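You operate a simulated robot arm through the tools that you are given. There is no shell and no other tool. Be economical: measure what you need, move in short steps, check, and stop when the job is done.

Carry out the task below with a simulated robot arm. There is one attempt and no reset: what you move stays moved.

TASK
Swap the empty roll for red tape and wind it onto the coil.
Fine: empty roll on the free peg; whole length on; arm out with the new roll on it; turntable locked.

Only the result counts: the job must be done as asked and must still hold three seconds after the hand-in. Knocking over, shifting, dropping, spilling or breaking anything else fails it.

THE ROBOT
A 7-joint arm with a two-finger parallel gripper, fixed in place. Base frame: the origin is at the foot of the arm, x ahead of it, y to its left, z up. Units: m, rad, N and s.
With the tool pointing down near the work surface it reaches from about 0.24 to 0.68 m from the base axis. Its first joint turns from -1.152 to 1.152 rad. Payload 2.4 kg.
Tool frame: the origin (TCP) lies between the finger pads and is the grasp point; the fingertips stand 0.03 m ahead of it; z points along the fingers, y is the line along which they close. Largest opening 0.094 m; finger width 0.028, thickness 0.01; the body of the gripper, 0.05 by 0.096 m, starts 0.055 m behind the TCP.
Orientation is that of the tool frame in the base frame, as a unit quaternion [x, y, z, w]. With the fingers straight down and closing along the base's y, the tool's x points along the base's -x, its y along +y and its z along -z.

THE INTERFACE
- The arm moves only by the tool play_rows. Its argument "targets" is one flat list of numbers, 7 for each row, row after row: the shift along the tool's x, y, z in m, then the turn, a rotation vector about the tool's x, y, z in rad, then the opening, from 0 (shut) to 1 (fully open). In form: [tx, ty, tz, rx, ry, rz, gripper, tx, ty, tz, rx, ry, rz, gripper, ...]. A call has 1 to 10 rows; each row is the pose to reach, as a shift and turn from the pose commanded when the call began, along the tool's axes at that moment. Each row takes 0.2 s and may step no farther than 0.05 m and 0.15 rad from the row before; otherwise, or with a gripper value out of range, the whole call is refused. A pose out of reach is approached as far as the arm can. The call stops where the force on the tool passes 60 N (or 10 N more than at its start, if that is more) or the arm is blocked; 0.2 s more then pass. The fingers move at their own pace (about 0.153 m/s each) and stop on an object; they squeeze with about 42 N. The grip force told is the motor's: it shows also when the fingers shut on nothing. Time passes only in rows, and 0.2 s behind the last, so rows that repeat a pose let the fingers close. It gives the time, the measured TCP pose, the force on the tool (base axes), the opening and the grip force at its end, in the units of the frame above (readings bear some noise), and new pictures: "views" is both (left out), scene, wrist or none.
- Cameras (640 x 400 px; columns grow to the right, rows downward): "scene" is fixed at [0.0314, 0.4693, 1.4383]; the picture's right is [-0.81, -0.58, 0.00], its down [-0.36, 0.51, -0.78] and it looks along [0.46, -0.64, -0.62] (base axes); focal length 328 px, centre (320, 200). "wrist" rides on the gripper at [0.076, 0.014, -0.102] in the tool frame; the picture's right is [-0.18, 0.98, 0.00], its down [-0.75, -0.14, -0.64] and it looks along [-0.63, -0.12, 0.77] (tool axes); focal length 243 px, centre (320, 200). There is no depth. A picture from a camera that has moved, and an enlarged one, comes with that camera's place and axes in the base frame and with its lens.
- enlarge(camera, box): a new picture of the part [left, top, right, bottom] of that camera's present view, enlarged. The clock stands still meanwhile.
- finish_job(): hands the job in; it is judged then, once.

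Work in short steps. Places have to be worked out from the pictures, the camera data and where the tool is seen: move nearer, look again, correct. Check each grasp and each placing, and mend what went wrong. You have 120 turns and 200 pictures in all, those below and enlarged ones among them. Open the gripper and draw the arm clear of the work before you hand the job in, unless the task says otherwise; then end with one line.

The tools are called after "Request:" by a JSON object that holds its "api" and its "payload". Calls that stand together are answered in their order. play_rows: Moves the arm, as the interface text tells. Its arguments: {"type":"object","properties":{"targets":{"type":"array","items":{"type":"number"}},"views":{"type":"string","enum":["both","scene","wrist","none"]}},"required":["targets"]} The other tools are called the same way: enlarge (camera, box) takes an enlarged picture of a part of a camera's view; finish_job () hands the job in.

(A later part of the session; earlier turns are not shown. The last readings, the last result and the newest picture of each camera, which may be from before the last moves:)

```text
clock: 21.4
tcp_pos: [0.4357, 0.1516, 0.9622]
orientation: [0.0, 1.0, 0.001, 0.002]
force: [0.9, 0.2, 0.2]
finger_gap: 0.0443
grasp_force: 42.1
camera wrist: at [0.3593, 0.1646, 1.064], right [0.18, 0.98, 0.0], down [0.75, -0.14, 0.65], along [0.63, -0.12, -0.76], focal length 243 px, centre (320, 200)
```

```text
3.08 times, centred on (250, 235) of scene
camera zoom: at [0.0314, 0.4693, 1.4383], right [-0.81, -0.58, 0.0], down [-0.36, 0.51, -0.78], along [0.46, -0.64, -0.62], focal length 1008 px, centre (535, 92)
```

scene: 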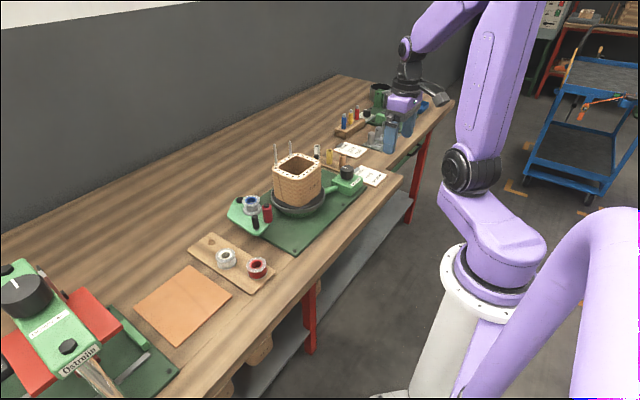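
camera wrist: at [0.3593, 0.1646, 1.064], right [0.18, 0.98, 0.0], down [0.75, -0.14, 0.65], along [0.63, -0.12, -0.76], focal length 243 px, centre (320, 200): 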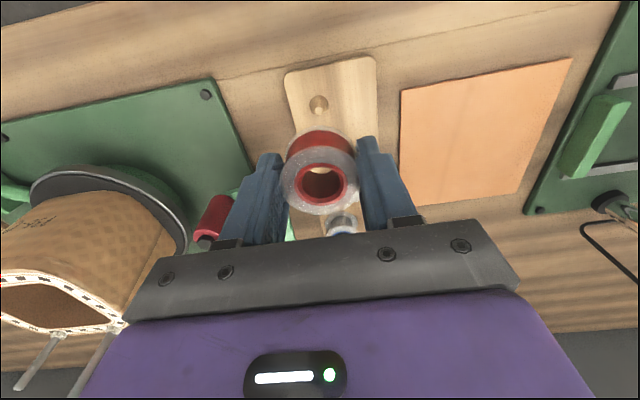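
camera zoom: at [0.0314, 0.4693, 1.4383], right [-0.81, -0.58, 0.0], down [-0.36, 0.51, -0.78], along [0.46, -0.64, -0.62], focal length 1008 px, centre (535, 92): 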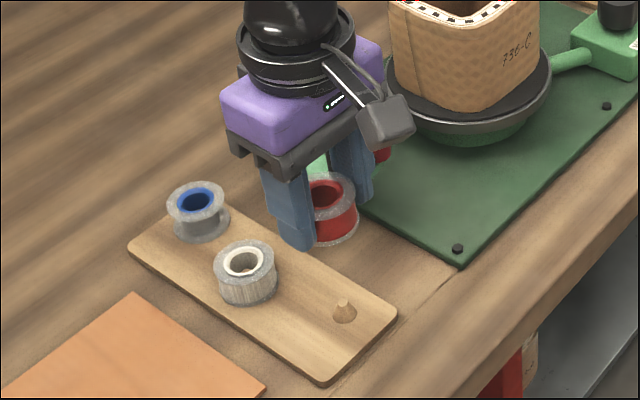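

Red roll in hand. Raise and carry it over the spindle at (0.552, 0.040).

Request:
{"api": "play_rows", "payload": {"targets": [0, 0, -0.04, 0, 0, 0, 0.3, -0.03, -0.03, -0.06, 0, 0, 0, 0.3, -0.06, -0.06, -0.06, 0, 0, 0, 0.3, -0.09, -0.09, -0.06, 0, 0, 0, 0.3, -0.116, -0.1115, -0.05, 0, 0, 0, 0.3, -0.116, -0.1115, -0.03, 0, 0, 0, 0.3, -0.116, -0.1115, -0.03, 0, 0, 0, 0.3], "views": "none"}}

Request:
{"api": "enlarge", "payload": {"camera": "wrist", "box": [250, 60, 410, 220]}}

Request:
{"api": "enlarge", "payload": {"camera": "scene", "box": [215, 130, 305, 250]}}

```text
clock: 23.0
tcp_pos: [0.5514, 0.0408, 0.9932]
orientation: [-0.001, 1.0, 0.001, 0.002]
force: [-0.1, -0.3, -0.5]
finger_gap: 0.0441
grasp_force: 42.4
```

```text
2.50 times, centred on (330, 140) of wrist
camera zoom: at [0.4753, 0.0533, 1.0948], right [0.18, 0.98, 0.0], down [0.75, -0.14, 0.65], along [0.64, -0.12, -0.76], focal length 606 px, centre (295, 350)
```

zoom: 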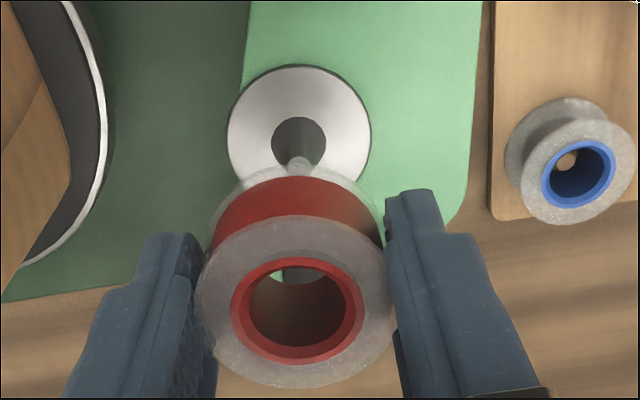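

```text
3.33 times, centred on (260, 190) of scene
camera zoom: at [0.0314, 0.4693, 1.4383], right [-0.81, -0.58, 0.0], down [-0.36, 0.51, -0.78], along [0.46, -0.64, -0.62], focal length 1092 px, centre (520, 233)
```

zoom: 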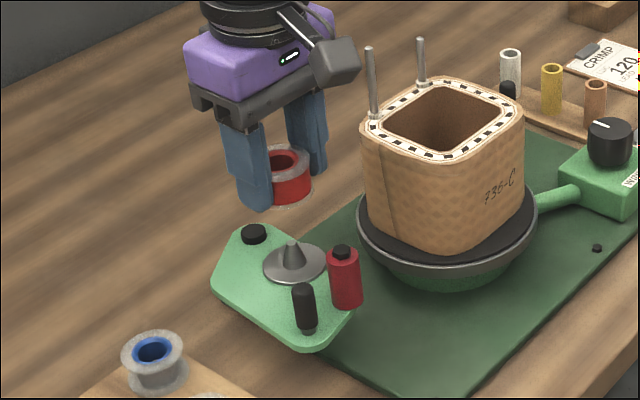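

Spindle lines up with the TCP. Lower to just above the tip, then onto it.

Request:
{"api": "play_rows", "payload": {"targets": [0, 0, 0.02, 0, 0, 0, 0.3, 0, 0, 0.04, 0, 0, 0, 0.3, 0, 0, 0.045, 0, 0, 0, 0.3, 0, 0, 0.045, 0, 0, 0, 0.3], "views": "none"}}

Request:
{"api": "enlarge", "payload": {"camera": "wrist", "box": [250, 60, 410, 220]}}

Request:
{"api": "enlarge", "payload": {"camera": "scene", "box": [215, 150, 305, 250]}}

```text
clock: 24.0
tcp_pos: [0.5524, 0.0399, 0.9483]
orientation: [0.0, 1.0, 0.0, 0.003]
force: [-0.9, 0.3, 0.6]
finger_gap: 0.0441
grasp_force: 41.7
```

```text
2.50 times, centred on (330, 140) of wrist
camera zoom: at [0.4755, 0.0531, 1.0498], right [0.18, 0.98, 0.0], down [0.75, -0.14, 0.65], along [0.63, -0.12, -0.76], focal length 606 px, centre (295, 350)
```

zoom: 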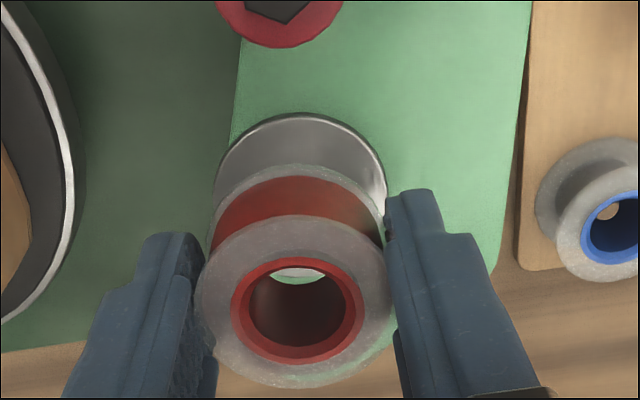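

```text
4.00 times, centred on (260, 200) of scene
camera zoom: at [0.0314, 0.4693, 1.4383], right [-0.81, -0.58, 0.0], down [-0.36, 0.51, -0.78], along [0.46, -0.64, -0.62], focal length 1310 px, centre (560, 200)
```

zoom: 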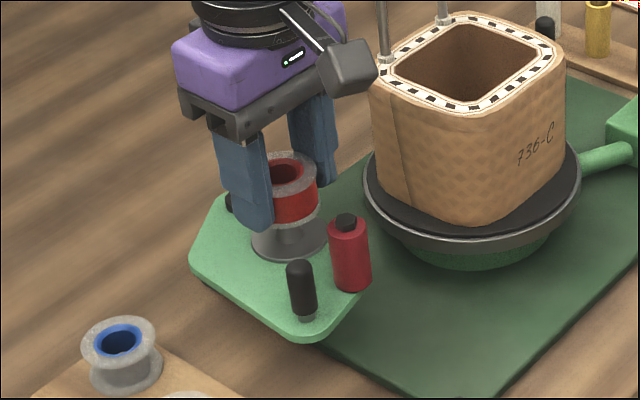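

Spindle is hidden under the roll; continue down in small steps.

Request:
{"api": "play_rows", "payload": {"targets": [0, 0, 0.006, 0, 0, 0, 0.3, 0, 0, 0.012, 0, 0, 0, 0.3, 0, 0, 0.017, 0, 0, 0, 0.3, 0, 0, 0.0195, 0, 0, 0, 0.3], "views": "none"}}

Request:
{"api": "enlarge", "payload": {"camera": "wrist", "box": [250, 60, 410, 220]}}

Request:
{"api": "enlarge", "payload": {"camera": "scene", "box": [215, 150, 305, 250]}}

```text
clock: 25.0
tcp_pos: [0.5513, 0.0397, 0.9272]
orientation: [0.0, 1.0, 0.001, 0.003]
force: [-0.4, -0.1, -0.1]
finger_gap: 0.044
grasp_force: 42.1
```

```text
2.50 times, centred on (330, 140) of wrist
camera zoom: at [0.4752, 0.0528, 1.03], right [0.18, 0.98, 0.0], down [0.75, -0.14, 0.65], along [0.64, -0.12, -0.76], focal length 606 px, centre (295, 350)
```

zoom: 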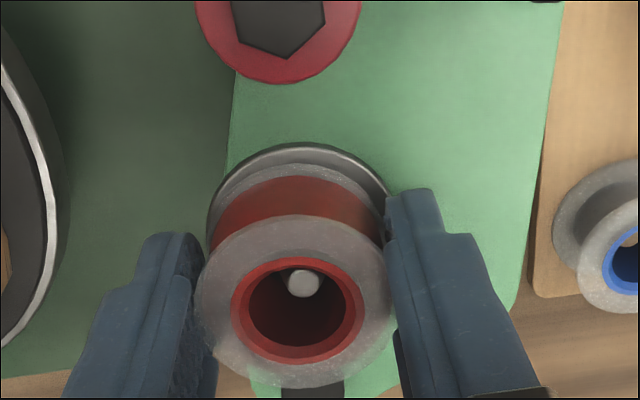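

```text
4.00 times, centred on (260, 200) of scene
camera zoom: at [0.0314, 0.4693, 1.4383], right [-0.81, -0.58, 0.0], down [-0.36, 0.51, -0.78], along [0.46, -0.64, -0.62], focal length 1310 px, centre (560, 200)
```

zoom: 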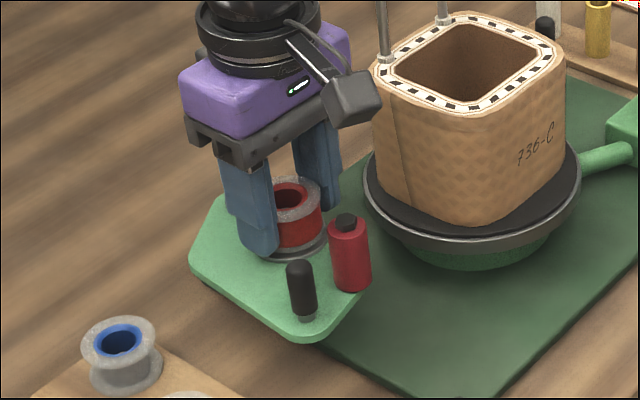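

The spindle tip is inside the bore. A few more mm until contact.

Request:
{"api": "play_rows", "payload": {"targets": [0, 0, 0.0015, 0, 0, 0, 0.3, 0, 0, 0.003, 0, 0, 0, 0.3, 0, 0, 0.0045, 0, 0, 0, 0.3], "views": "none"}}

Request:
{"api": "enlarge", "payload": {"camera": "scene", "box": [230, 180, 290, 240]}}

```text
clock: 25.8
tcp_pos: [0.5508, 0.0399, 0.9238]
orientation: [0.0, 1.0, 0.001, 0.004]
force: [-7.8, -0.9, 23.0]
finger_gap: 0.0442
grasp_force: 41.8
```

```text
6.67 times, centred on (260, 210) of scene
camera zoom: at [0.0307, 0.4693, 1.4383], right [-0.81, -0.58, 0.0], down [-0.36, 0.51, -0.78], along [0.46, -0.64, -0.62], focal length 2184 px, centre (720, 133)
```

zoom: 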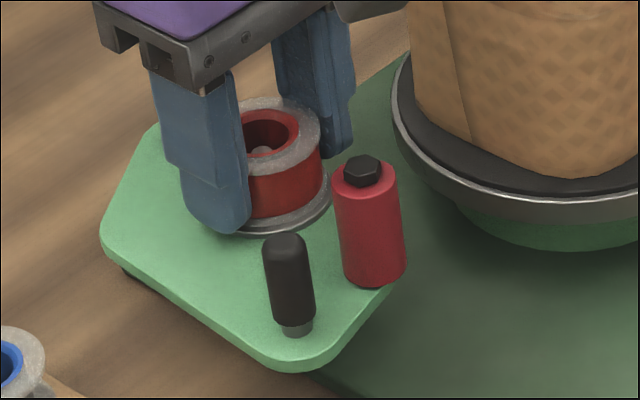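

Contact of 23 N: the roll is seated. Release and go straight up.

Request:
{"api": "play_rows", "payload": {"targets": [0, 0, -0.001, 0, 0, 0, 0.4, 0, 0, -0.001, 0, 0, 0, 0.7, 0, 0, -0.001, 0, 0, 0, 0.7, 0, 0, -0.03, 0, 0, 0, 0.7, 0, 0, -0.07, 0, 0, 0, 0.7, 0.03, 0, -0.1, 0, 0, 0, 0.7, 0.07, 0, -0.12, 0, 0, 0, 0.7], "views": "wrist"}}

Request:
{"api": "enlarge", "payload": {"camera": "scene", "box": [220, 170, 300, 250]}}

Request:
{"api": "enlarge", "payload": {"camera": "wrist", "box": [200, 60, 440, 240]}}

```text
clock: 27.4
tcp_pos: [0.4799, 0.0399, 1.0415]
orientation: [0.0, 1.0, 0.001, 0.003]
force: [-0.4, 0.0, 0.2]
finger_gap: 0.0661
grasp_force: 0.0
camera wrist: at [0.4044, 0.0537, 1.1449], right [0.18, 0.98, 0.0], down [0.75, -0.14, 0.65], along [0.63, -0.12, -0.76], focal length 243 px, centre (320, 200)
```

wrist: 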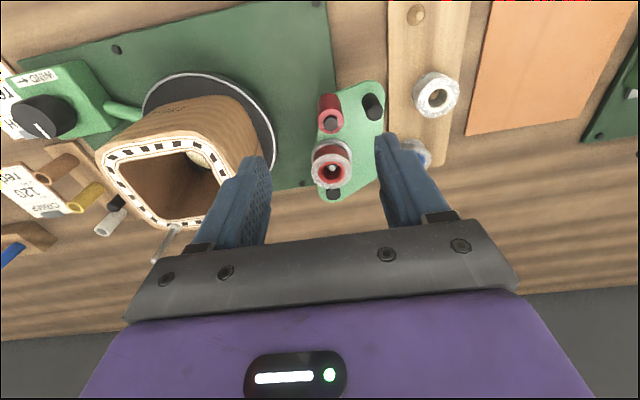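

```text
5.00 times, centred on (260, 210) of scene
camera zoom: at [0.0314, 0.4693, 1.4383], right [-0.81, -0.58, 0.0], down [-0.36, 0.51, -0.78], along [0.46, -0.64, -0.62], focal length 1638 px, centre (620, 150)
```

zoom: 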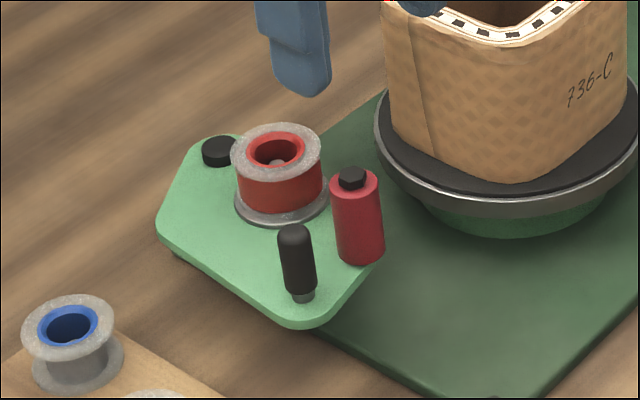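

```text
2.22 times, centred on (320, 150) of wrist
camera zoom: at [0.4044, 0.0537, 1.1449], right [0.18, 0.98, 0.0], down [0.75, -0.14, 0.65], along [0.63, -0.12, -0.76], focal length 539 px, centre (320, 311)
```

zoom: 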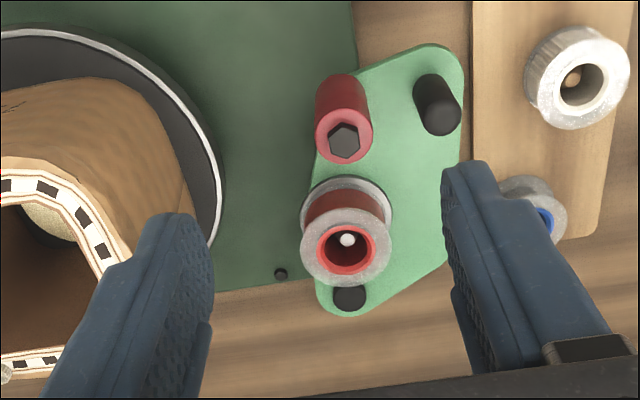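

Red roll is on. Next I swing the tape arm in by its black handle at about (0.4905, 0.088, top 0.93). I turn the hand 90° so the fingers close along x and clear the roller.

Request:
{"api": "play_rows", "payload": {"targets": [0, 0.02, 0, 0, 0, 0.15, 0.4, -0.005, 0.04, 0, 0, 0, 0.3, 0.4, -0.0105, 0.048, 0, 0, 0, 0.45, 0.4, -0.0105, 0.048, 0, 0, 0, 0.6, 0.4, -0.0105, 0.048, 0, 0, 0, 0.75, 0.4, -0.0105, 0.048, 0, 0, 0, 0.9, 0.4, -0.0105, 0.048, 0, 0, 0, 1.05, 0.4, -0.0105, 0.048, 0, 0, 0, 1.2, 0.4, -0.0105, 0.048, 0, 0, 0, 1.35, 0.4, -0.0105, 0.048, 0, 0, 0, 1.5, 0.4], "views": "both"}}

```text
clock: 29.6
tcp_pos: [0.4912, 0.0874, 1.0433]
orientation: [0.683, 0.731, 0.002, 0.001]
force: [-0.5, -0.6, 0.2]
finger_gap: 0.0376
grasp_force: 0.0
camera wrist: at [0.5005, 0.1638, 1.1457], right [0.99, -0.12, 0.01], down [-0.09, -0.76, 0.64], along [-0.07, -0.64, -0.77], focal length 243 px, centre (320, 200)
```

scene: 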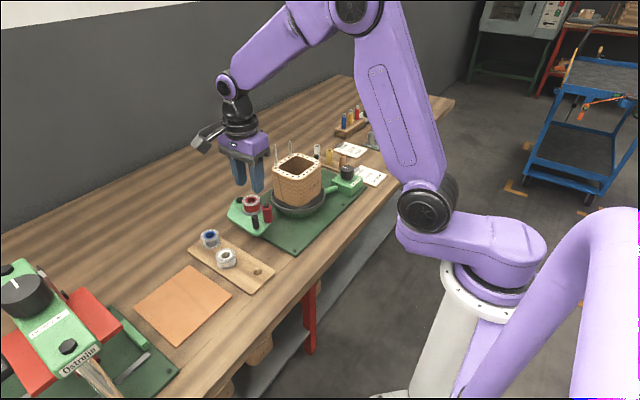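
wrist: 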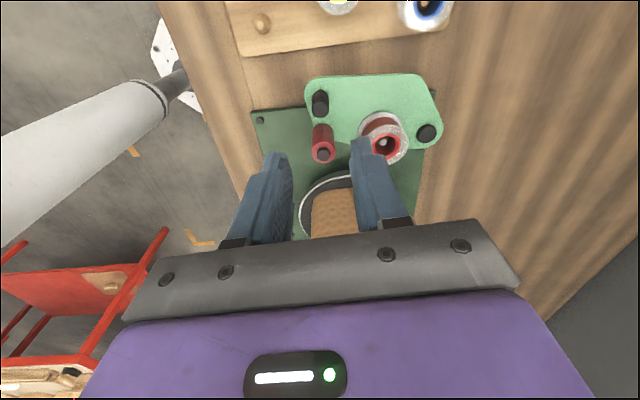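

Handle seen at about (0.492, 0.086), right under the tool. Descend with a check before the fingers reach it.

Request:
{"api": "play_rows", "payload": {"targets": [0, 0, 0.04, 0, 0, 0, 0.45, -0.001, 0, 0.07, 0, 0, 0, 0.45, -0.001, 0, 0.07, 0, 0, 0, 0.45], "views": "none"}}

Request:
{"api": "enlarge", "payload": {"camera": "wrist", "box": [230, 60, 450, 240]}}

Request:
{"api": "enlarge", "payload": {"camera": "scene", "box": [215, 150, 305, 250]}}

```text
clock: 30.4
tcp_pos: [0.4927, 0.0853, 0.9717]
orientation: [0.682, 0.732, 0.002, 0.001]
force: [-0.9, -0.1, -0.5]
finger_gap: 0.0425
grasp_force: 0.1
```

```text
2.22 times, centred on (340, 150) of wrist
camera zoom: at [0.5014, 0.1629, 1.0756], right [0.99, -0.11, 0.01], down [-0.09, -0.76, 0.64], along [-0.07, -0.64, -0.77], focal length 539 px, centre (276, 311)
```

zoom: 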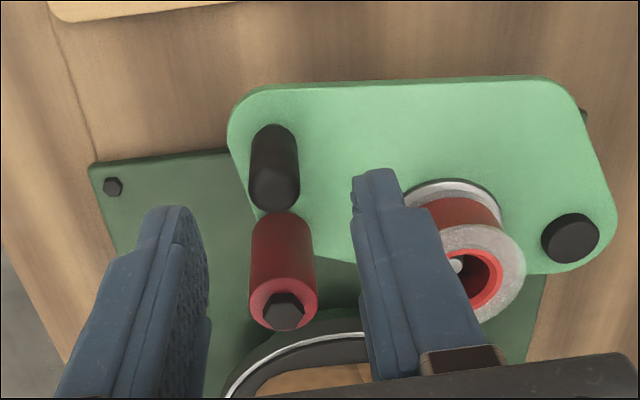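

```text
4.00 times, centred on (260, 200) of scene
camera zoom: at [0.0314, 0.4693, 1.4383], right [-0.81, -0.58, 0.0], down [-0.36, 0.51, -0.78], along [0.46, -0.64, -0.62], focal length 1310 px, centre (560, 200)
```

zoom: 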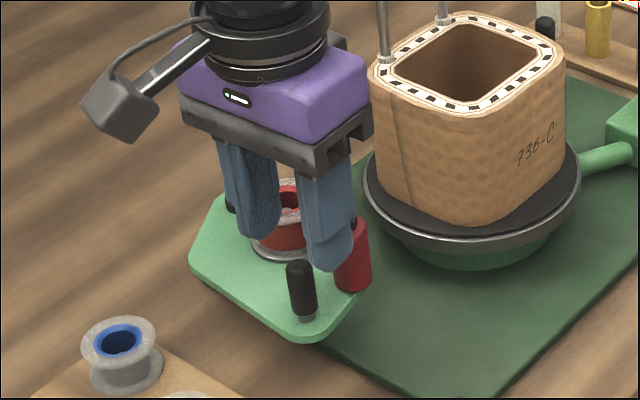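

Handle at (0.4925, 0.0885). Nudge +y 2.5 mm, descend and grip it.

Request:
{"api": "play_rows", "payload": {"targets": [0.0025, 0, 0.02, 0, 0, 0, 0.45, 0.0025, 0, 0.041, 0, 0, 0, 0.45, 0.0025, 0, 0.041, 0, 0, 0, 0.45, 0.0025, 0, 0.041, 0, 0, 0, 0.1, 0.0025, 0, 0.041, 0, 0, 0, 0.0, 0.0025, 0, 0.041, 0, 0, 0, 0.0], "views": "none"}}

Request:
{"api": "enlarge", "payload": {"camera": "wrist", "box": [230, 60, 450, 240]}}

Request:
{"api": "enlarge", "payload": {"camera": "scene", "box": [215, 150, 305, 250]}}

```text
clock: 31.8
tcp_pos: [0.4921, 0.089, 0.9311]
orientation: [0.682, 0.732, 0.002, 0.002]
force: [6.8, -1.0, -3.3]
finger_gap: 0.0157
grasp_force: 45.0
```

```text
2.22 times, centred on (340, 150) of wrist
camera zoom: at [0.5011, 0.1652, 1.0346], right [0.99, -0.11, 0.01], down [-0.09, -0.76, 0.64], along [-0.07, -0.64, -0.77], focal length 539 px, centre (276, 311)
```

zoom: 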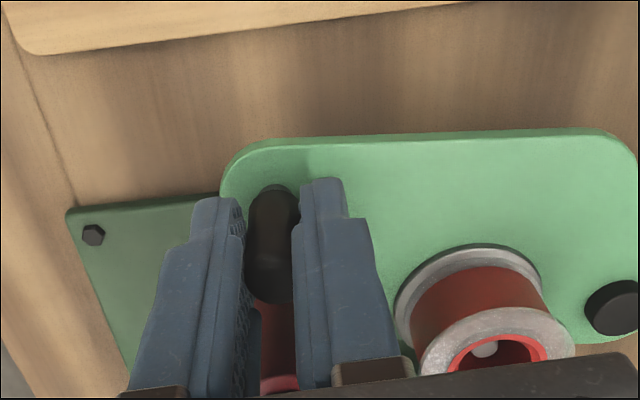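

```text
4.00 times, centred on (260, 200) of scene
camera zoom: at [0.0317, 0.4693, 1.4383], right [-0.81, -0.58, 0.0], down [-0.36, 0.51, -0.78], along [0.46, -0.64, -0.62], focal length 1310 px, centre (560, 200)
```

zoom: 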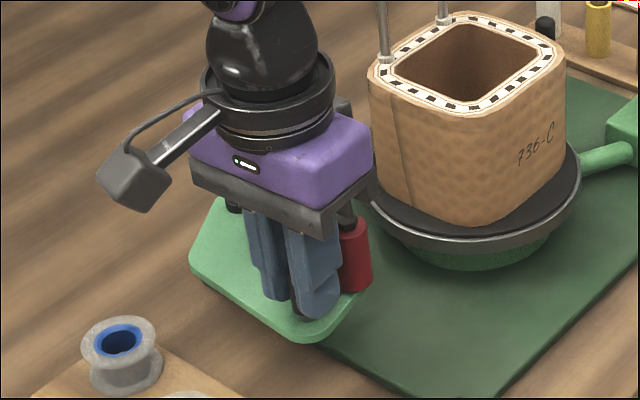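

Handle gripped (gap 15.7 mm). Swing in about the pivot at (0.604, 0.035): first 0.3 rad, turning the hand along.

Request:
{"api": "play_rows", "payload": {"targets": [-0.0113, -0.0055, 0, 0, 0, -0.1, 0, -0.0227, -0.01, 0, 0, 0, -0.2, 0, -0.0347, -0.0132, 0, 0, 0, -0.3, 0], "views": "none"}}

Request:
{"api": "enlarge", "payload": {"camera": "wrist", "box": [230, 60, 450, 240]}}

Request:
{"api": "enlarge", "payload": {"camera": "scene", "box": [215, 150, 335, 250]}}

```text
clock: 32.6
tcp_pos: [0.4817, 0.0522, 0.9314]
orientation: [0.564, 0.826, 0.001, 0.001]
force: [3.6, -1.1, -1.6]
finger_gap: 0.016
grasp_force: 45.0
```

```text
2.22 times, centred on (340, 150) of wrist
camera zoom: at [0.4671, 0.1284, 1.0345], right [0.98, 0.19, 0.0], down [0.14, -0.75, 0.64], along [0.12, -0.63, -0.77], focal length 539 px, centre (276, 311)
```

zoom: 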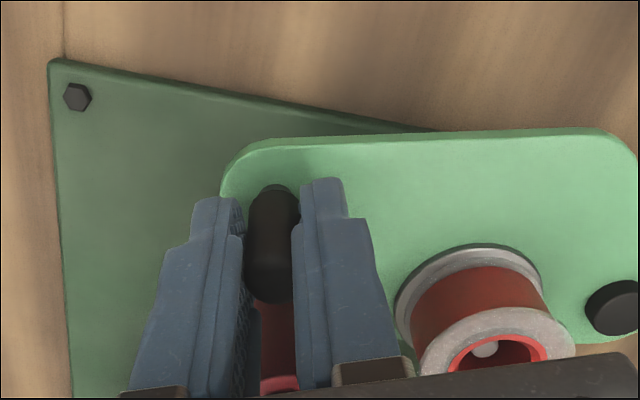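

```text
4.00 times, centred on (275, 200) of scene
camera zoom: at [0.0315, 0.4693, 1.4383], right [-0.81, -0.58, 0.0], down [-0.36, 0.51, -0.78], along [0.46, -0.64, -0.62], focal length 1310 px, centre (500, 200)
```

zoom: 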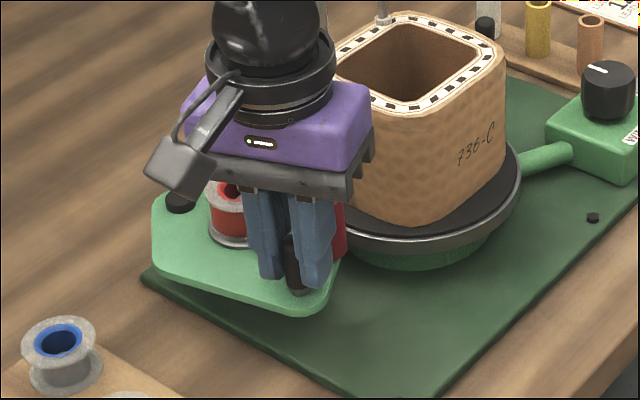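

Swings smoothly. Continue 0.1 rad more, watching force and clearance to the coil.

Request:
{"api": "play_rows", "payload": {"targets": [-0.0056, -0.0029, 0, 0, 0, -0.05, 0, -0.0113, -0.0055, 0, 0, 0, -0.1, 0], "views": "wrist"}}

Request:
{"api": "enlarge", "payload": {"camera": "scene", "box": [215, 150, 335, 250]}}

```text
clock: 33.2
tcp_pos: [0.4801, 0.0407, 0.9316]
orientation: [0.522, 0.853, 0.002, 0.001]
force: [0.8, -2.9, 3.2]
finger_gap: 0.0159
grasp_force: 45.3
camera wrist: at [0.4584, 0.1145, 1.0344], right [0.96, 0.28, 0.0], down [0.21, -0.74, 0.64], along [0.18, -0.61, -0.77], focal length 243 px, centre (320, 200)
```

wrist: 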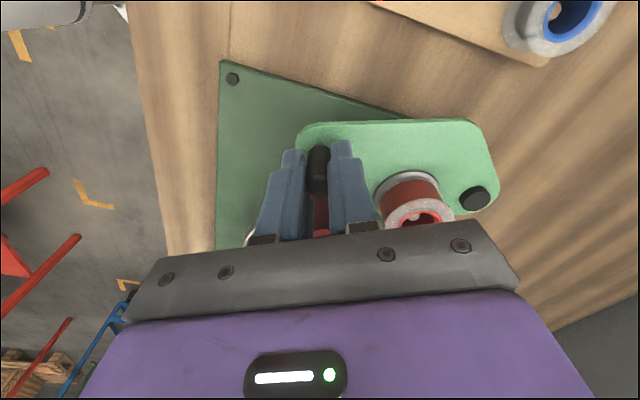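

```text
4.00 times, centred on (275, 200) of scene
camera zoom: at [0.0314, 0.4692, 1.4383], right [-0.81, -0.58, 0.0], down [-0.36, 0.51, -0.78], along [0.46, -0.64, -0.62], focal length 1310 px, centre (500, 200)
```

zoom: 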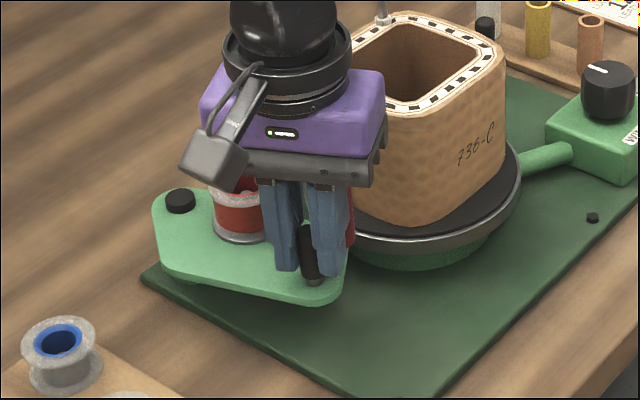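

Still free. Another 0.1 rad in small steps.

Request:
{"api": "play_rows", "payload": {"targets": [-0.0028, -0.0015, 0, 0, 0, -0.025, 0, -0.0056, -0.0029, 0, 0, 0, -0.05, 0, -0.0085, -0.0043, 0, 0, 0, -0.075, 0, -0.0113, -0.0055, 0, 0, 0, -0.1, 0], "views": "none"}}

Request:
{"api": "enlarge", "payload": {"camera": "scene", "box": [215, 150, 335, 250]}}

```text
clock: 34.2
tcp_pos: [0.48, 0.0284, 0.9318]
orientation: [0.48, 0.877, 0.002, 0.002]
force: [-1.5, -0.6, 6.0]
finger_gap: 0.0156
grasp_force: 44.7
```

```text
4.00 times, centred on (275, 200) of scene
camera zoom: at [0.0313, 0.4693, 1.4383], right [-0.81, -0.58, 0.0], down [-0.36, 0.51, -0.78], along [0.46, -0.64, -0.62], focal length 1310 px, centre (500, 200)
```

zoom: 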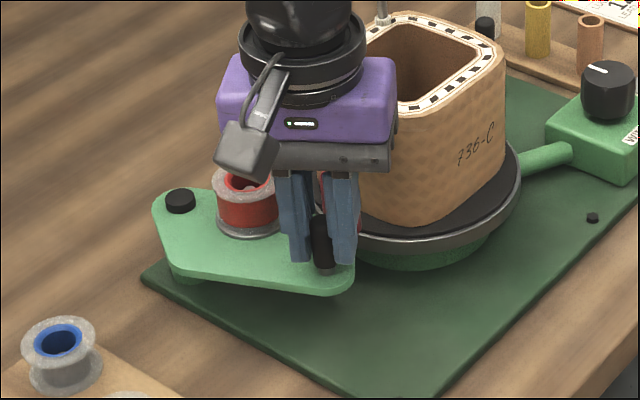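

Roller should be close to the coil now (θ≈0.5). Small steps on until a contact force shows.

Request:
{"api": "play_rows", "payload": {"targets": [-0.0028, -0.0015, 0, 0, 0, -0.025, 0, -0.0056, -0.0029, 0, 0, 0, -0.05, 0], "views": "none"}}

Request:
{"api": "play_rows", "payload": {"targets": [-0.0028, -0.0015, 0, 0, 0, -0.025, 0, -0.0056, -0.0029, 0, 0, 0, -0.05, 0], "views": "wrist"}}

Request:
{"api": "enlarge", "payload": {"camera": "scene", "box": [215, 150, 335, 250]}}

```text
clock: 34.8
tcp_pos: [0.4801, 0.0227, 0.9322]
orientation: [0.457, 0.889, 0.001, 0.002]
force: [-3.7, -1.4, 8.5]
finger_gap: 0.0157
grasp_force: 45.3
```

```text
clock: 35.4
tcp_pos: [0.4825, 0.0162, 0.9313]
orientation: [0.434, 0.901, 0.001, 0.001]
force: [-3.8, -1.6, 5.3]
finger_gap: 0.0157
grasp_force: 44.6
camera wrist: at [0.4453, 0.084, 1.0343], right [0.88, 0.47, 0.0], down [0.36, -0.68, 0.64], along [0.3, -0.57, -0.77], focal length 243 px, centre (320, 200)
```

wrist: 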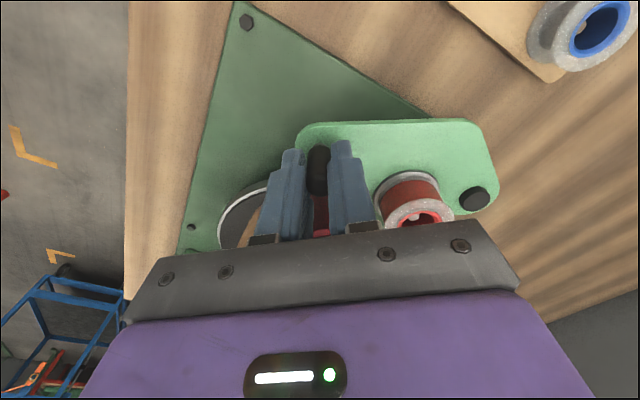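

```text
4.00 times, centred on (275, 200) of scene
camera zoom: at [0.0312, 0.4693, 1.4383], right [-0.81, -0.58, 0.0], down [-0.36, 0.51, -0.78], along [0.46, -0.64, -0.62], focal length 1310 px, centre (500, 200)
```

zoom: 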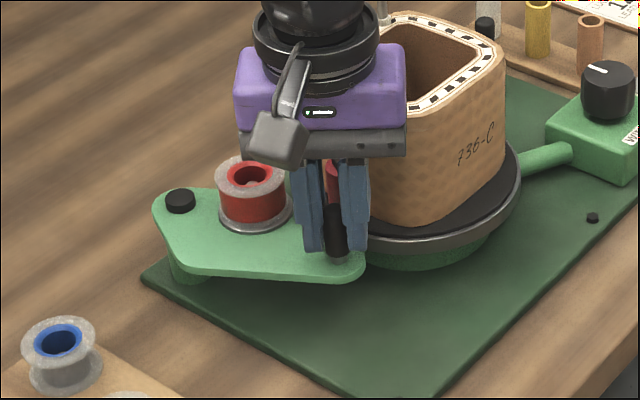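

No stop felt yet. Two more small steps.

Request:
{"api": "play_rows", "payload": {"targets": [-0.0028, -0.0013, 0, 0, 0, -0.025, 0, -0.0056, -0.0025, 0, 0, 0, -0.05, 0], "views": "none"}}

Request:
{"api": "enlarge", "payload": {"camera": "scene", "box": [255, 160, 335, 230]}}

```text
clock: 36.0
tcp_pos: [0.4824, 0.0098, 0.9325]
orientation: [0.412, 0.911, 0.002, 0.001]
force: [-10.8, -2.0, 4.4]
finger_gap: 0.0157
grasp_force: 45.2
```

```text
5.71 times, centred on (295, 195) of scene
camera zoom: at [0.031, 0.4693, 1.4383], right [-0.81, -0.58, 0.0], down [-0.36, 0.51, -0.78], along [0.46, -0.64, -0.62], focal length 1872 px, centre (463, 229)
```

zoom: 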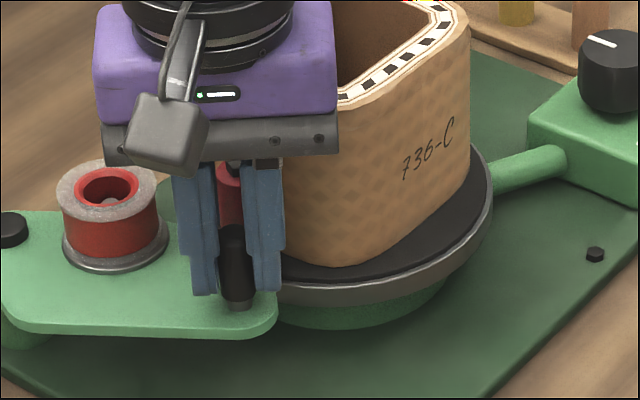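

A tangential resistance of some 6 N plus a radial misfit. I relax the radial part by 1.5 mm and push a bit more to see if it is contact.

Request:
{"api": "play_rows", "payload": {"targets": [0, -0.0015, 0, 0, 0, 0, 0, -0.0028, -0.003, 0, 0, 0, -0.025, 0, -0.0056, -0.0044, 0, 0, 0, -0.05, 0], "views": "none"}}

Request:
{"api": "enlarge", "payload": {"camera": "scene", "box": [255, 160, 335, 230]}}

```text
clock: 36.8
tcp_pos: [0.4835, 0.0036, 0.9305]
orientation: [0.389, 0.921, 0.002, 0.002]
force: [-3.7, 5.1, -3.2]
finger_gap: 0.0159
grasp_force: 44.7
```

```text
5.71 times, centred on (295, 195) of scene
camera zoom: at [0.0313, 0.4695, 1.4382], right [-0.81, -0.58, 0.0], down [-0.36, 0.51, -0.78], along [0.46, -0.64, -0.62], focal length 1872 px, centre (463, 229)
```

zoom: 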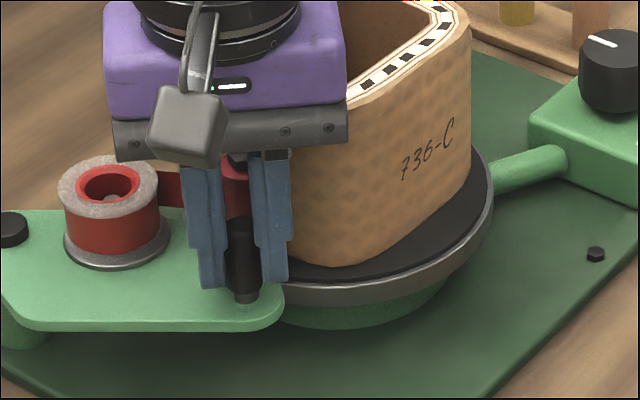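

A red tape strand now runs from the roll to the roller, so the arm is "in". I press a touch further for margin and see if it stops.

Request:
{"api": "play_rows", "payload": {"targets": [-0.0028, -0.0013, 0, 0, 0, -0.025, 0, -0.0045, -0.0021, 0, 0, 0, -0.04, 0], "views": "none"}}

Request:
{"api": "enlarge", "payload": {"camera": "scene", "box": [235, 160, 335, 240]}}

```text
clock: 37.4
tcp_pos: [0.4846, -0.0012, 0.9314]
orientation: [0.37, 0.929, 0.001, 0.002]
force: [-4.2, 8.9, -3.8]
finger_gap: 0.0157
grasp_force: 45.3
```

```text
5.00 times, centred on (285, 200) of scene
camera zoom: at [0.0313, 0.4696, 1.4382], right [-0.81, -0.58, 0.0], down [-0.36, 0.51, -0.78], along [0.46, -0.64, -0.62], focal length 1638 px, centre (495, 200)
```

zoom: 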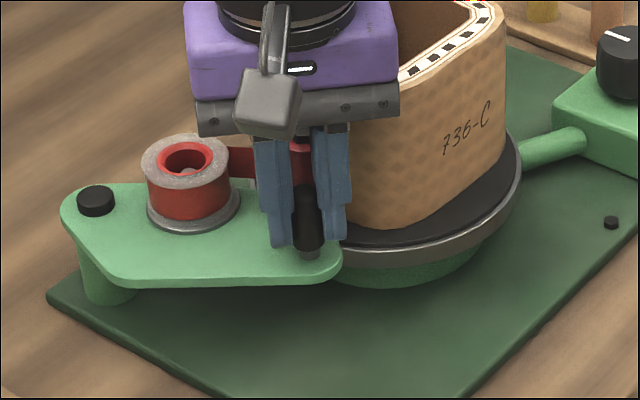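

Force rising to about 9 N: the roller is on the coil. Open a little, lift straight up and look.

Request:
{"api": "play_rows", "payload": {"targets": [0, 0, 0, 0, 0, 0, 0.28, 0, 0, 0, 0, 0, 0, 0.28, 0, 0, -0.03, 0, 0, 0, 0.28, 0, 0, -0.07, 0, 0, 0, 0.28, 0.03, 0, -0.11, 0, 0, 0, 0.28, 0.07, 0, -0.13, 0, 0, 0, 0.28], "views": "both"}}

Request:
{"api": "enlarge", "payload": {"camera": "scene", "box": [215, 140, 345, 250]}}

```text
clock: 38.8
tcp_pos: [0.4321, 0.0465, 1.0611]
orientation: [0.371, 0.928, 0.002, 0.003]
force: [0.2, -0.3, 0.7]
finger_gap: 0.0262
grasp_force: 0.1
camera wrist: at [0.3876, 0.1087, 1.1642], right [0.81, 0.58, 0.01], down [0.44, -0.62, 0.64], along [0.38, -0.52, -0.77], focal length 243 px, centre (320, 200)
```

scene: 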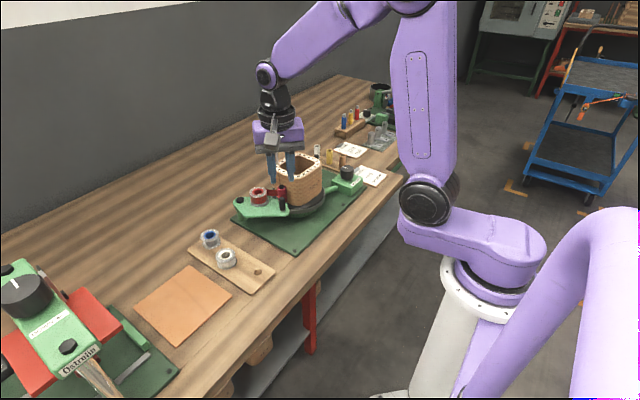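
wrist: 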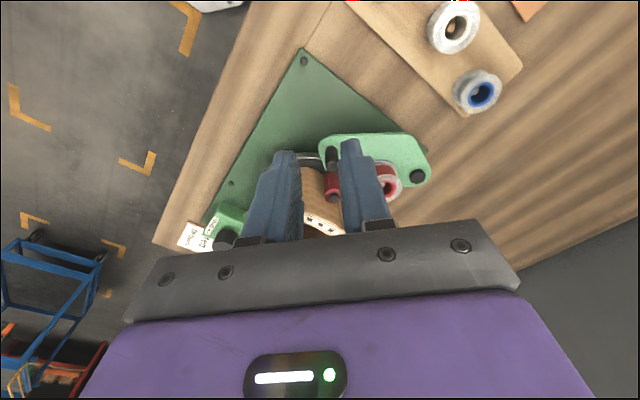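

```text
3.64 times, centred on (280, 195) of scene
camera zoom: at [0.0314, 0.4693, 1.4383], right [-0.81, -0.58, 0.0], down [-0.36, 0.51, -0.78], along [0.46, -0.64, -0.62], focal length 1191 px, centre (466, 218)
```

zoom: 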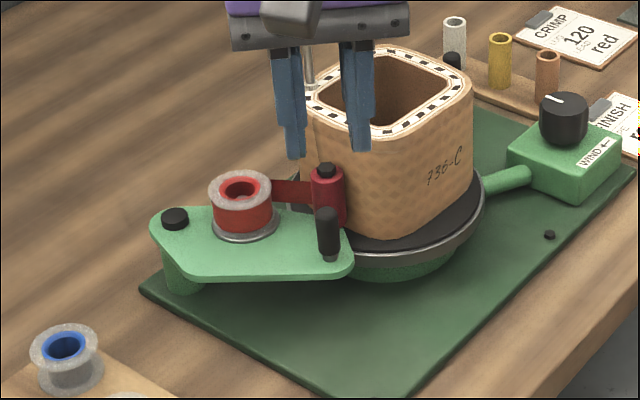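

The arm stays in with the tape on. Now the lock lever: I carry the hand in front of the coil to the lever side, turning it back to the plain yaw, to view it closely.

Request:
{"api": "play_rows", "payload": {"targets": [0.01, -0.02, -0.035, 0, 0, -0.08, 0.5, -0.0, -0.06, -0.05, 0, 0, -0.16, 0.5, -0.0254, -0.095, -0.05, 0, 0, -0.25, 0.5, -0.05, -0.125, -0.05, 0, 0, -0.34, 0.5, -0.08, -0.155, -0.05, 0, 0, -0.42, 0.5, -0.11, -0.185, -0.05, 0, 0, -0.5, 0.5, -0.14, -0.217, -0.05, 0, 0, -0.6, 0.5, -0.171, -0.252, -0.05, 0, 0, -0.7, 0.5, -0.171, -0.252, -0.04, 0, 0, -0.76, 0.5], "views": "none"}}

Request:
{"api": "play_rows", "payload": {"targets": [0, 0, 0, 0, 0, 0, 0.5], "views": "wrist"}}

```text
clock: 40.8
tcp_pos: [0.3848, -0.2538, 1.1022]
orientation: [-0.001, 1.0, 0.001, 0.003]
force: [0.1, 0.4, -0.5]
finger_gap: 0.047
grasp_force: 0.0
```

```text
clock: 41.2
tcp_pos: [0.3846, -0.2544, 1.1012]
orientation: [0.0, 1.0, 0.0, 0.002]
force: [0.1, 0.0, -0.1]
finger_gap: 0.047
grasp_force: 0.1
camera wrist: at [0.3081, -0.2402, 1.2035], right [0.18, 0.98, 0.0], down [0.75, -0.14, 0.65], along [0.64, -0.12, -0.76], focal length 243 px, centre (320, 200)
```

wrist: 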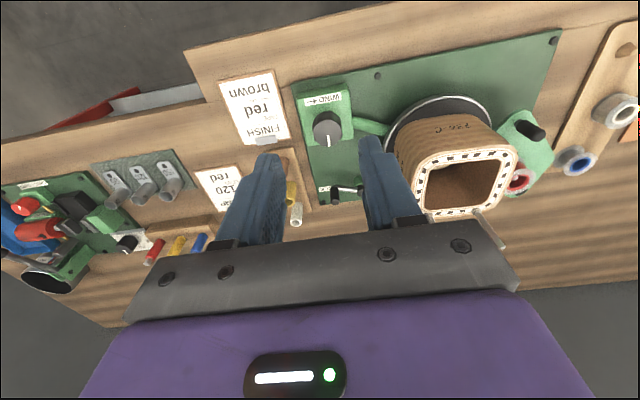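

Move forward over the lever for the near view.

Request:
{"api": "play_rows", "payload": {"targets": [-0.04, -0.01, 0.02, 0, 0, 0, 0.5, -0.08, -0.02, 0.04, 0, 0, 0, 0.5, -0.12, -0.02, 0.05, 0, 0, 0, 0.5, -0.14, -0.02, 0.07, 0, 0, 0, 0.5, -0.14, -0.02, 0.07, 0, 0, 0, 0.5], "views": "none"}}

Request:
{"api": "enlarge", "payload": {"camera": "wrist", "box": [230, 60, 450, 240]}}

```text
clock: 42.4
tcp_pos: [0.525, -0.2749, 1.0302]
orientation: [-0.001, 1.0, 0.0, 0.003]
force: [0.5, -1.0, 0.1]
finger_gap: 0.047
grasp_force: 0.0
```

```text
2.22 times, centred on (340, 150) of wrist
camera zoom: at [0.449, -0.2612, 1.134], right [0.18, 0.98, 0.0], down [0.75, -0.14, 0.65], along [0.64, -0.12, -0.76], focal length 539 px, centre (276, 311)
```

zoom: 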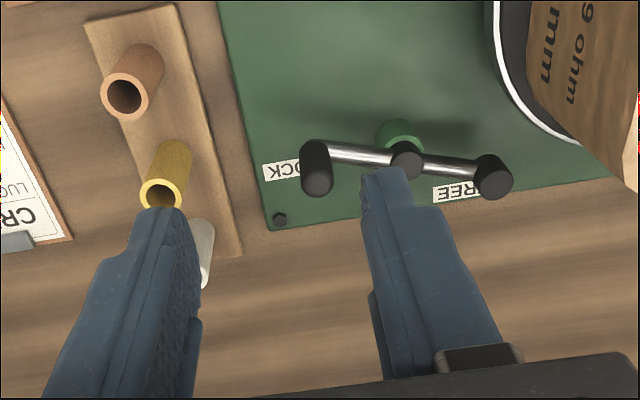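

Triangulated: lever handle top (0.576, -0.264, 0.883), pivot (0.585, -0.216). LOCK tag is by the handle and FREE lies round via the +x side. I go above the handle and down to z 0.893 (above the bar).

Request:
{"api": "play_rows", "payload": {"targets": [-0.03, 0.006, 0.03, 0, 0, 0, 0.45, -0.051, 0.0113, 0.06, 0, 0, 0, 0.45, -0.051, 0.0113, 0.09, 0, 0, 0, 0.45, -0.051, 0.0113, 0.09, 0, 0, 0, 0.45], "views": "none"}}

Request:
{"api": "enlarge", "payload": {"camera": "wrist", "box": [230, 60, 450, 240]}}

Request:
{"api": "enlarge", "payload": {"camera": "scene", "box": [270, 110, 370, 190]}}

```text
clock: 43.4
tcp_pos: [0.5755, -0.2624, 0.9418]
orientation: [0.0, 1.0, 0.001, 0.002]
force: [0.2, 0.3, -0.6]
finger_gap: 0.0423
grasp_force: 0.1
```

```text
2.22 times, centred on (340, 150) of wrist
camera zoom: at [0.5003, -0.2494, 1.0444], right [0.18, 0.98, 0.0], down [0.75, -0.14, 0.65], along [0.64, -0.12, -0.76], focal length 539 px, centre (276, 311)
```

zoom: 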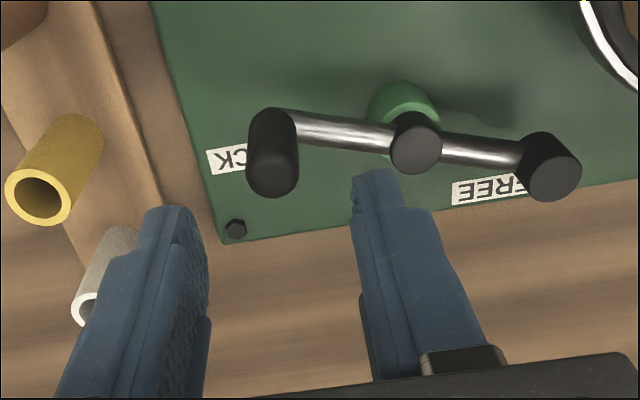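

```text
5.00 times, centred on (320, 150) of scene
camera zoom: at [0.0314, 0.4693, 1.4383], right [-0.81, -0.58, 0.0], down [-0.36, 0.51, -0.78], along [0.46, -0.64, -0.62], focal length 1638 px, centre (320, 450)
```

zoom: 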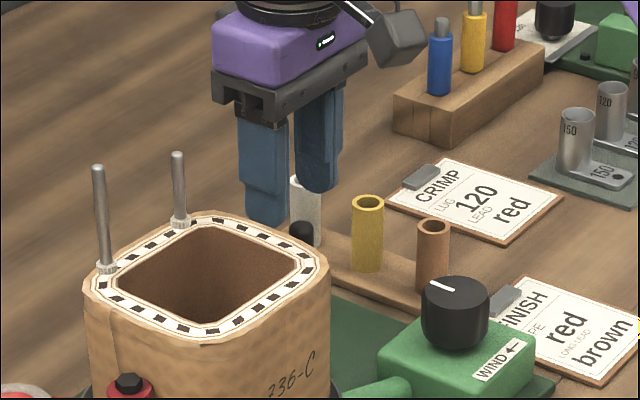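

Alignment within 2 mm. Descend and close on the lever handle.

Request:
{"api": "play_rows", "payload": {"targets": [-0.002, -0.0015, 0.025, 0, 0, 0, 0.45, -0.002, -0.0015, 0.048, 0, 0, 0, 0.45, -0.002, -0.0015, 0.048, 0, 0, 0, 0.1, -0.002, -0.0015, 0.048, 0, 0, 0, 0.0, -0.002, -0.0015, 0.048, 0, 0, 0, 0.0], "views": "none"}}

Request:
{"api": "enlarge", "payload": {"camera": "wrist", "box": [230, 60, 450, 240]}}

```text
clock: 44.6
tcp_pos: [0.5794, -0.2627, 0.8946]
orientation: [-0.001, 1.0, 0.001, 0.004]
force: [0.3, 9.9, 20.4]
finger_gap: 0.0198
grasp_force: 44.8
```

```text
2.22 times, centred on (340, 150) of wrist
camera zoom: at [0.5034, -0.2493, 0.9977], right [0.18, 0.98, 0.0], down [0.75, -0.14, 0.65], along [0.64, -0.12, -0.76], focal length 539 px, centre (276, 311)
```

zoom: 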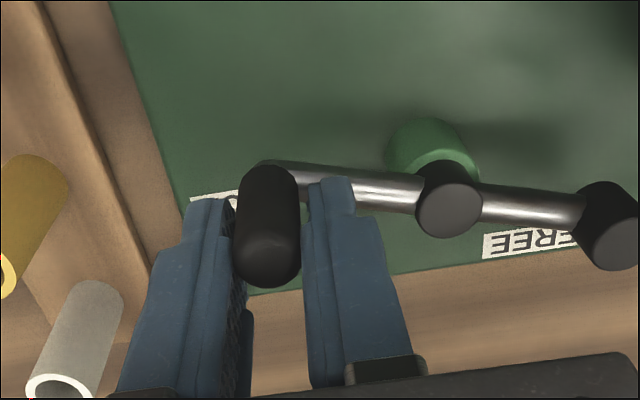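

The right finger touches the bar; I raise 5 mm, then swing the handle a first 30° toward +x and watch the response.

Request:
{"api": "play_rows", "payload": {"targets": [0, 0, -0.005, 0, 0, 0, 0, 0, 0, -0.005, 0, 0, 0, 0, -0.0063, 0, -0.005, 0, 0, 0, 0, -0.0126, 0, -0.005, 0, 0, 0, 0], "views": "none"}}

Request:
{"api": "enlarge", "payload": {"camera": "wrist", "box": [230, 60, 450, 240]}}

```text
clock: 45.6
tcp_pos: [0.5881, -0.2642, 0.897]
orientation: [0.001, 1.0, 0.003, 0.0]
force: [-7.1, 4.8, -17.3]
finger_gap: 0.0154
grasp_force: 44.9
```

```text
2.22 times, centred on (340, 150) of wrist
camera zoom: at [0.5128, -0.2517, 1.0005], right [0.19, 0.98, 0.0], down [0.75, -0.14, 0.64], along [0.63, -0.12, -0.77], focal length 539 px, centre (276, 311)
```

zoom: 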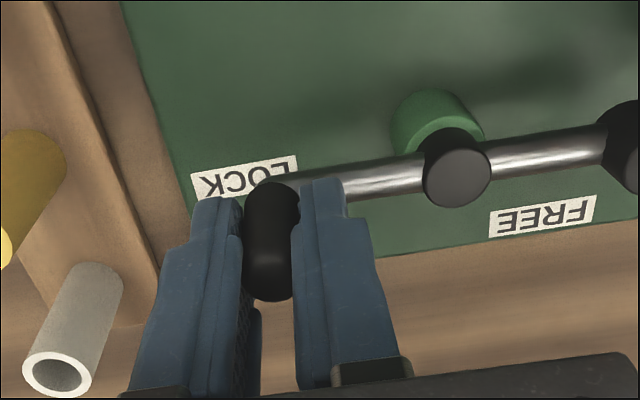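

The lever turns about its vertical post. Continue the arc, turning the hand along, with 2 mm lower to relax the vertical pull.

Request:
{"api": "play_rows", "payload": {"targets": [-0.0067, 0.0005, 0.002, 0, 0, -0.13, 0, -0.0128, 0.0021, 0.002, 0, 0, -0.26, 0, -0.0186, 0.0046, 0.002, 0, 0, -0.39, 0, -0.0241, 0.0078, 0.002, 0, 0, -0.52, 0], "views": "none"}}

Request:
{"api": "enlarge", "payload": {"camera": "wrist", "box": [230, 60, 450, 240]}}

```text
clock: 46.6
tcp_pos: [0.6138, -0.2551, 0.8983]
orientation: [-0.258, 0.966, 0.001, 0.002]
force: [-12.3, 7.7, 1.2]
finger_gap: 0.0155
grasp_force: 44.9
```

```text
2.22 times, centred on (340, 150) of wrist
camera zoom: at [0.5415, -0.2823, 1.0], right [-0.33, 0.94, 0.0], down [0.72, 0.25, 0.65], along [0.61, 0.21, -0.76], focal length 539 px, centre (276, 311)
```

zoom: 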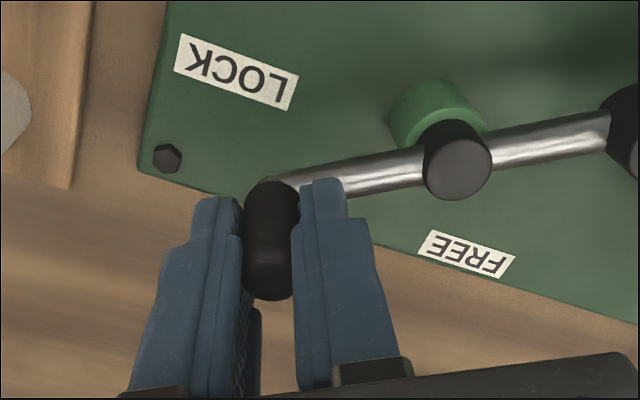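

Turning well; now about half way. Continue the arc another 45° with a slightly smaller radius.

Request:
{"api": "play_rows", "payload": {"targets": [-0.0059, 0.0047, 0.001, 0, 0, -0.13, 0, -0.0118, 0.0067, 0.001, 0, 0, -0.26, 0, -0.0173, 0.0095, 0.001, 0, 0, -0.39, 0, -0.0225, 0.0129, 0.001, 0, 0, -0.52, 0, -0.0272, 0.0171, 0.001, 0, 0, -0.65, 0, -0.0312, 0.0218, 0.001, 0, 0, -0.78, 0], "views": "none"}}

Request:
{"api": "enlarge", "payload": {"camera": "wrist", "box": [230, 60, 450, 240]}}

```text
clock: 47.4
tcp_pos: [0.6144, -0.2539, 0.8957]
orientation: [-0.433, 0.901, 0.003, -0.008]
force: [-15.9, 3.2, 9.4]
finger_gap: 0.0161
grasp_force: 45.2
stopped in row 4: the force on the tool passed its limit (the readings are from after the stop); the commanded pose is now the measured one
```

```text
2.22 times, centred on (340, 150) of wrist
camera zoom: at [0.5578, -0.3051, 1.0001], right [-0.65, 0.76, 0.01], down [0.59, 0.5, 0.63], along [0.47, 0.42, -0.78], focal length 539 px, centre (276, 311)
```

zoom: 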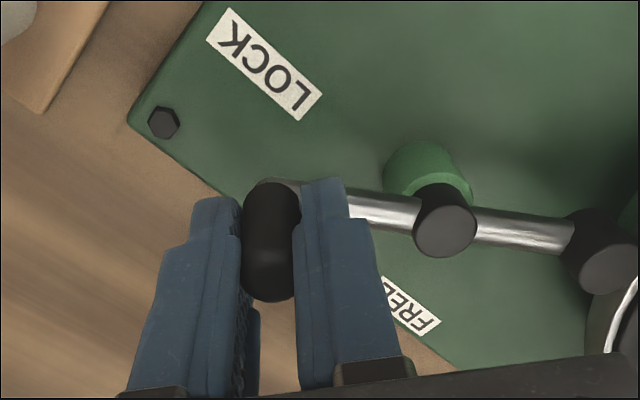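

The lever stopped hard after about 46° of turn. I release it and look at its state from above.

Request:
{"api": "play_rows", "payload": {"targets": [0, 0, 0, 0, 0, 0, 0.3, 0, 0, 0, 0, 0, 0, 0.35, 0, 0, -0.03, 0, 0, 0, 0.35, 0, 0, -0.07, 0, 0, 0.1, 0.35, 0.02, 0, -0.11, 0, 0, 0.2, 0.35, 0.04, 0, -0.14, 0, 0, 0.3, 0.35], "views": "none"}}

Request:
{"api": "enlarge", "payload": {"camera": "wrist", "box": [230, 40, 550, 240]}}

```text
clock: 48.8
tcp_pos: [0.5909, -0.2847, 1.0357]
orientation: [-0.293, 0.956, 0.002, -0.007]
force: [0.0, -0.5, 0.7]
finger_gap: 0.033
grasp_force: 0.0
```

```text
2.00 times, centred on (390, 140) of wrist
camera zoom: at [0.5231, -0.3164, 1.1399], right [-0.4, 0.92, 0.0], down [0.71, 0.31, 0.63], along [0.58, 0.25, -0.78], focal length 485 px, centre (180, 320)
```

zoom: 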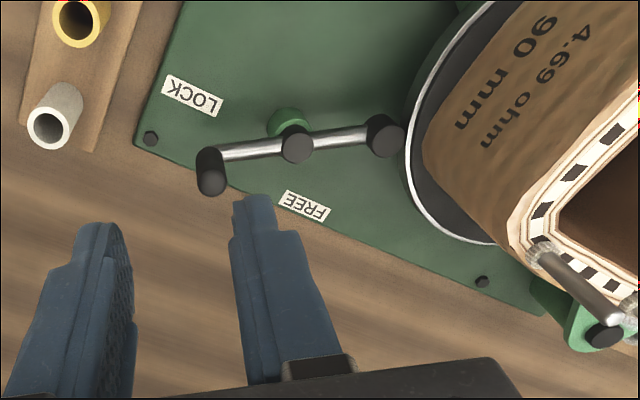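

I enlarge the lever end near the turntable rim to see if it touches.

Request:
{"api": "enlarge", "payload": {"camera": "wrist", "box": [320, 60, 480, 160]}}

Request:
{"api": "enlarge", "payload": {"camera": "scene", "box": [270, 120, 370, 220]}}

```text
4.00 times, centred on (400, 110) of wrist
camera zoom: at [0.5231, -0.3164, 1.1399], right [-0.4, 0.92, 0.0], down [0.71, 0.31, 0.63], along [0.58, 0.25, -0.78], focal length 970 px, centre (0, 560)
```

zoom: 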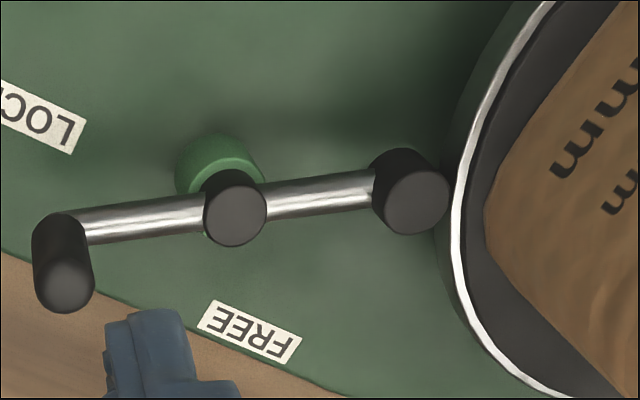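

```text
4.00 times, centred on (320, 170) of scene
camera zoom: at [0.0314, 0.4693, 1.4383], right [-0.81, -0.58, 0.0], down [-0.36, 0.51, -0.78], along [0.46, -0.64, -0.62], focal length 1310 px, centre (320, 320)
```

zoom: 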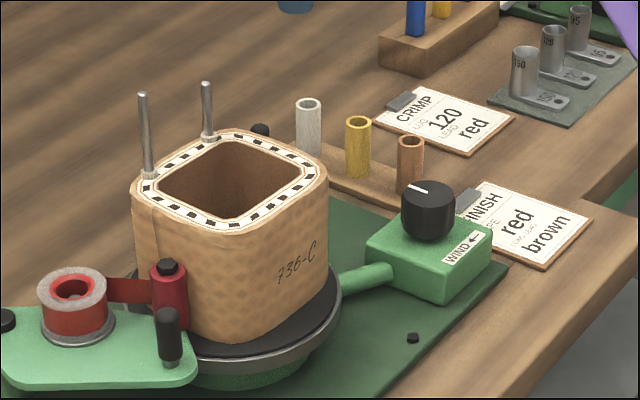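

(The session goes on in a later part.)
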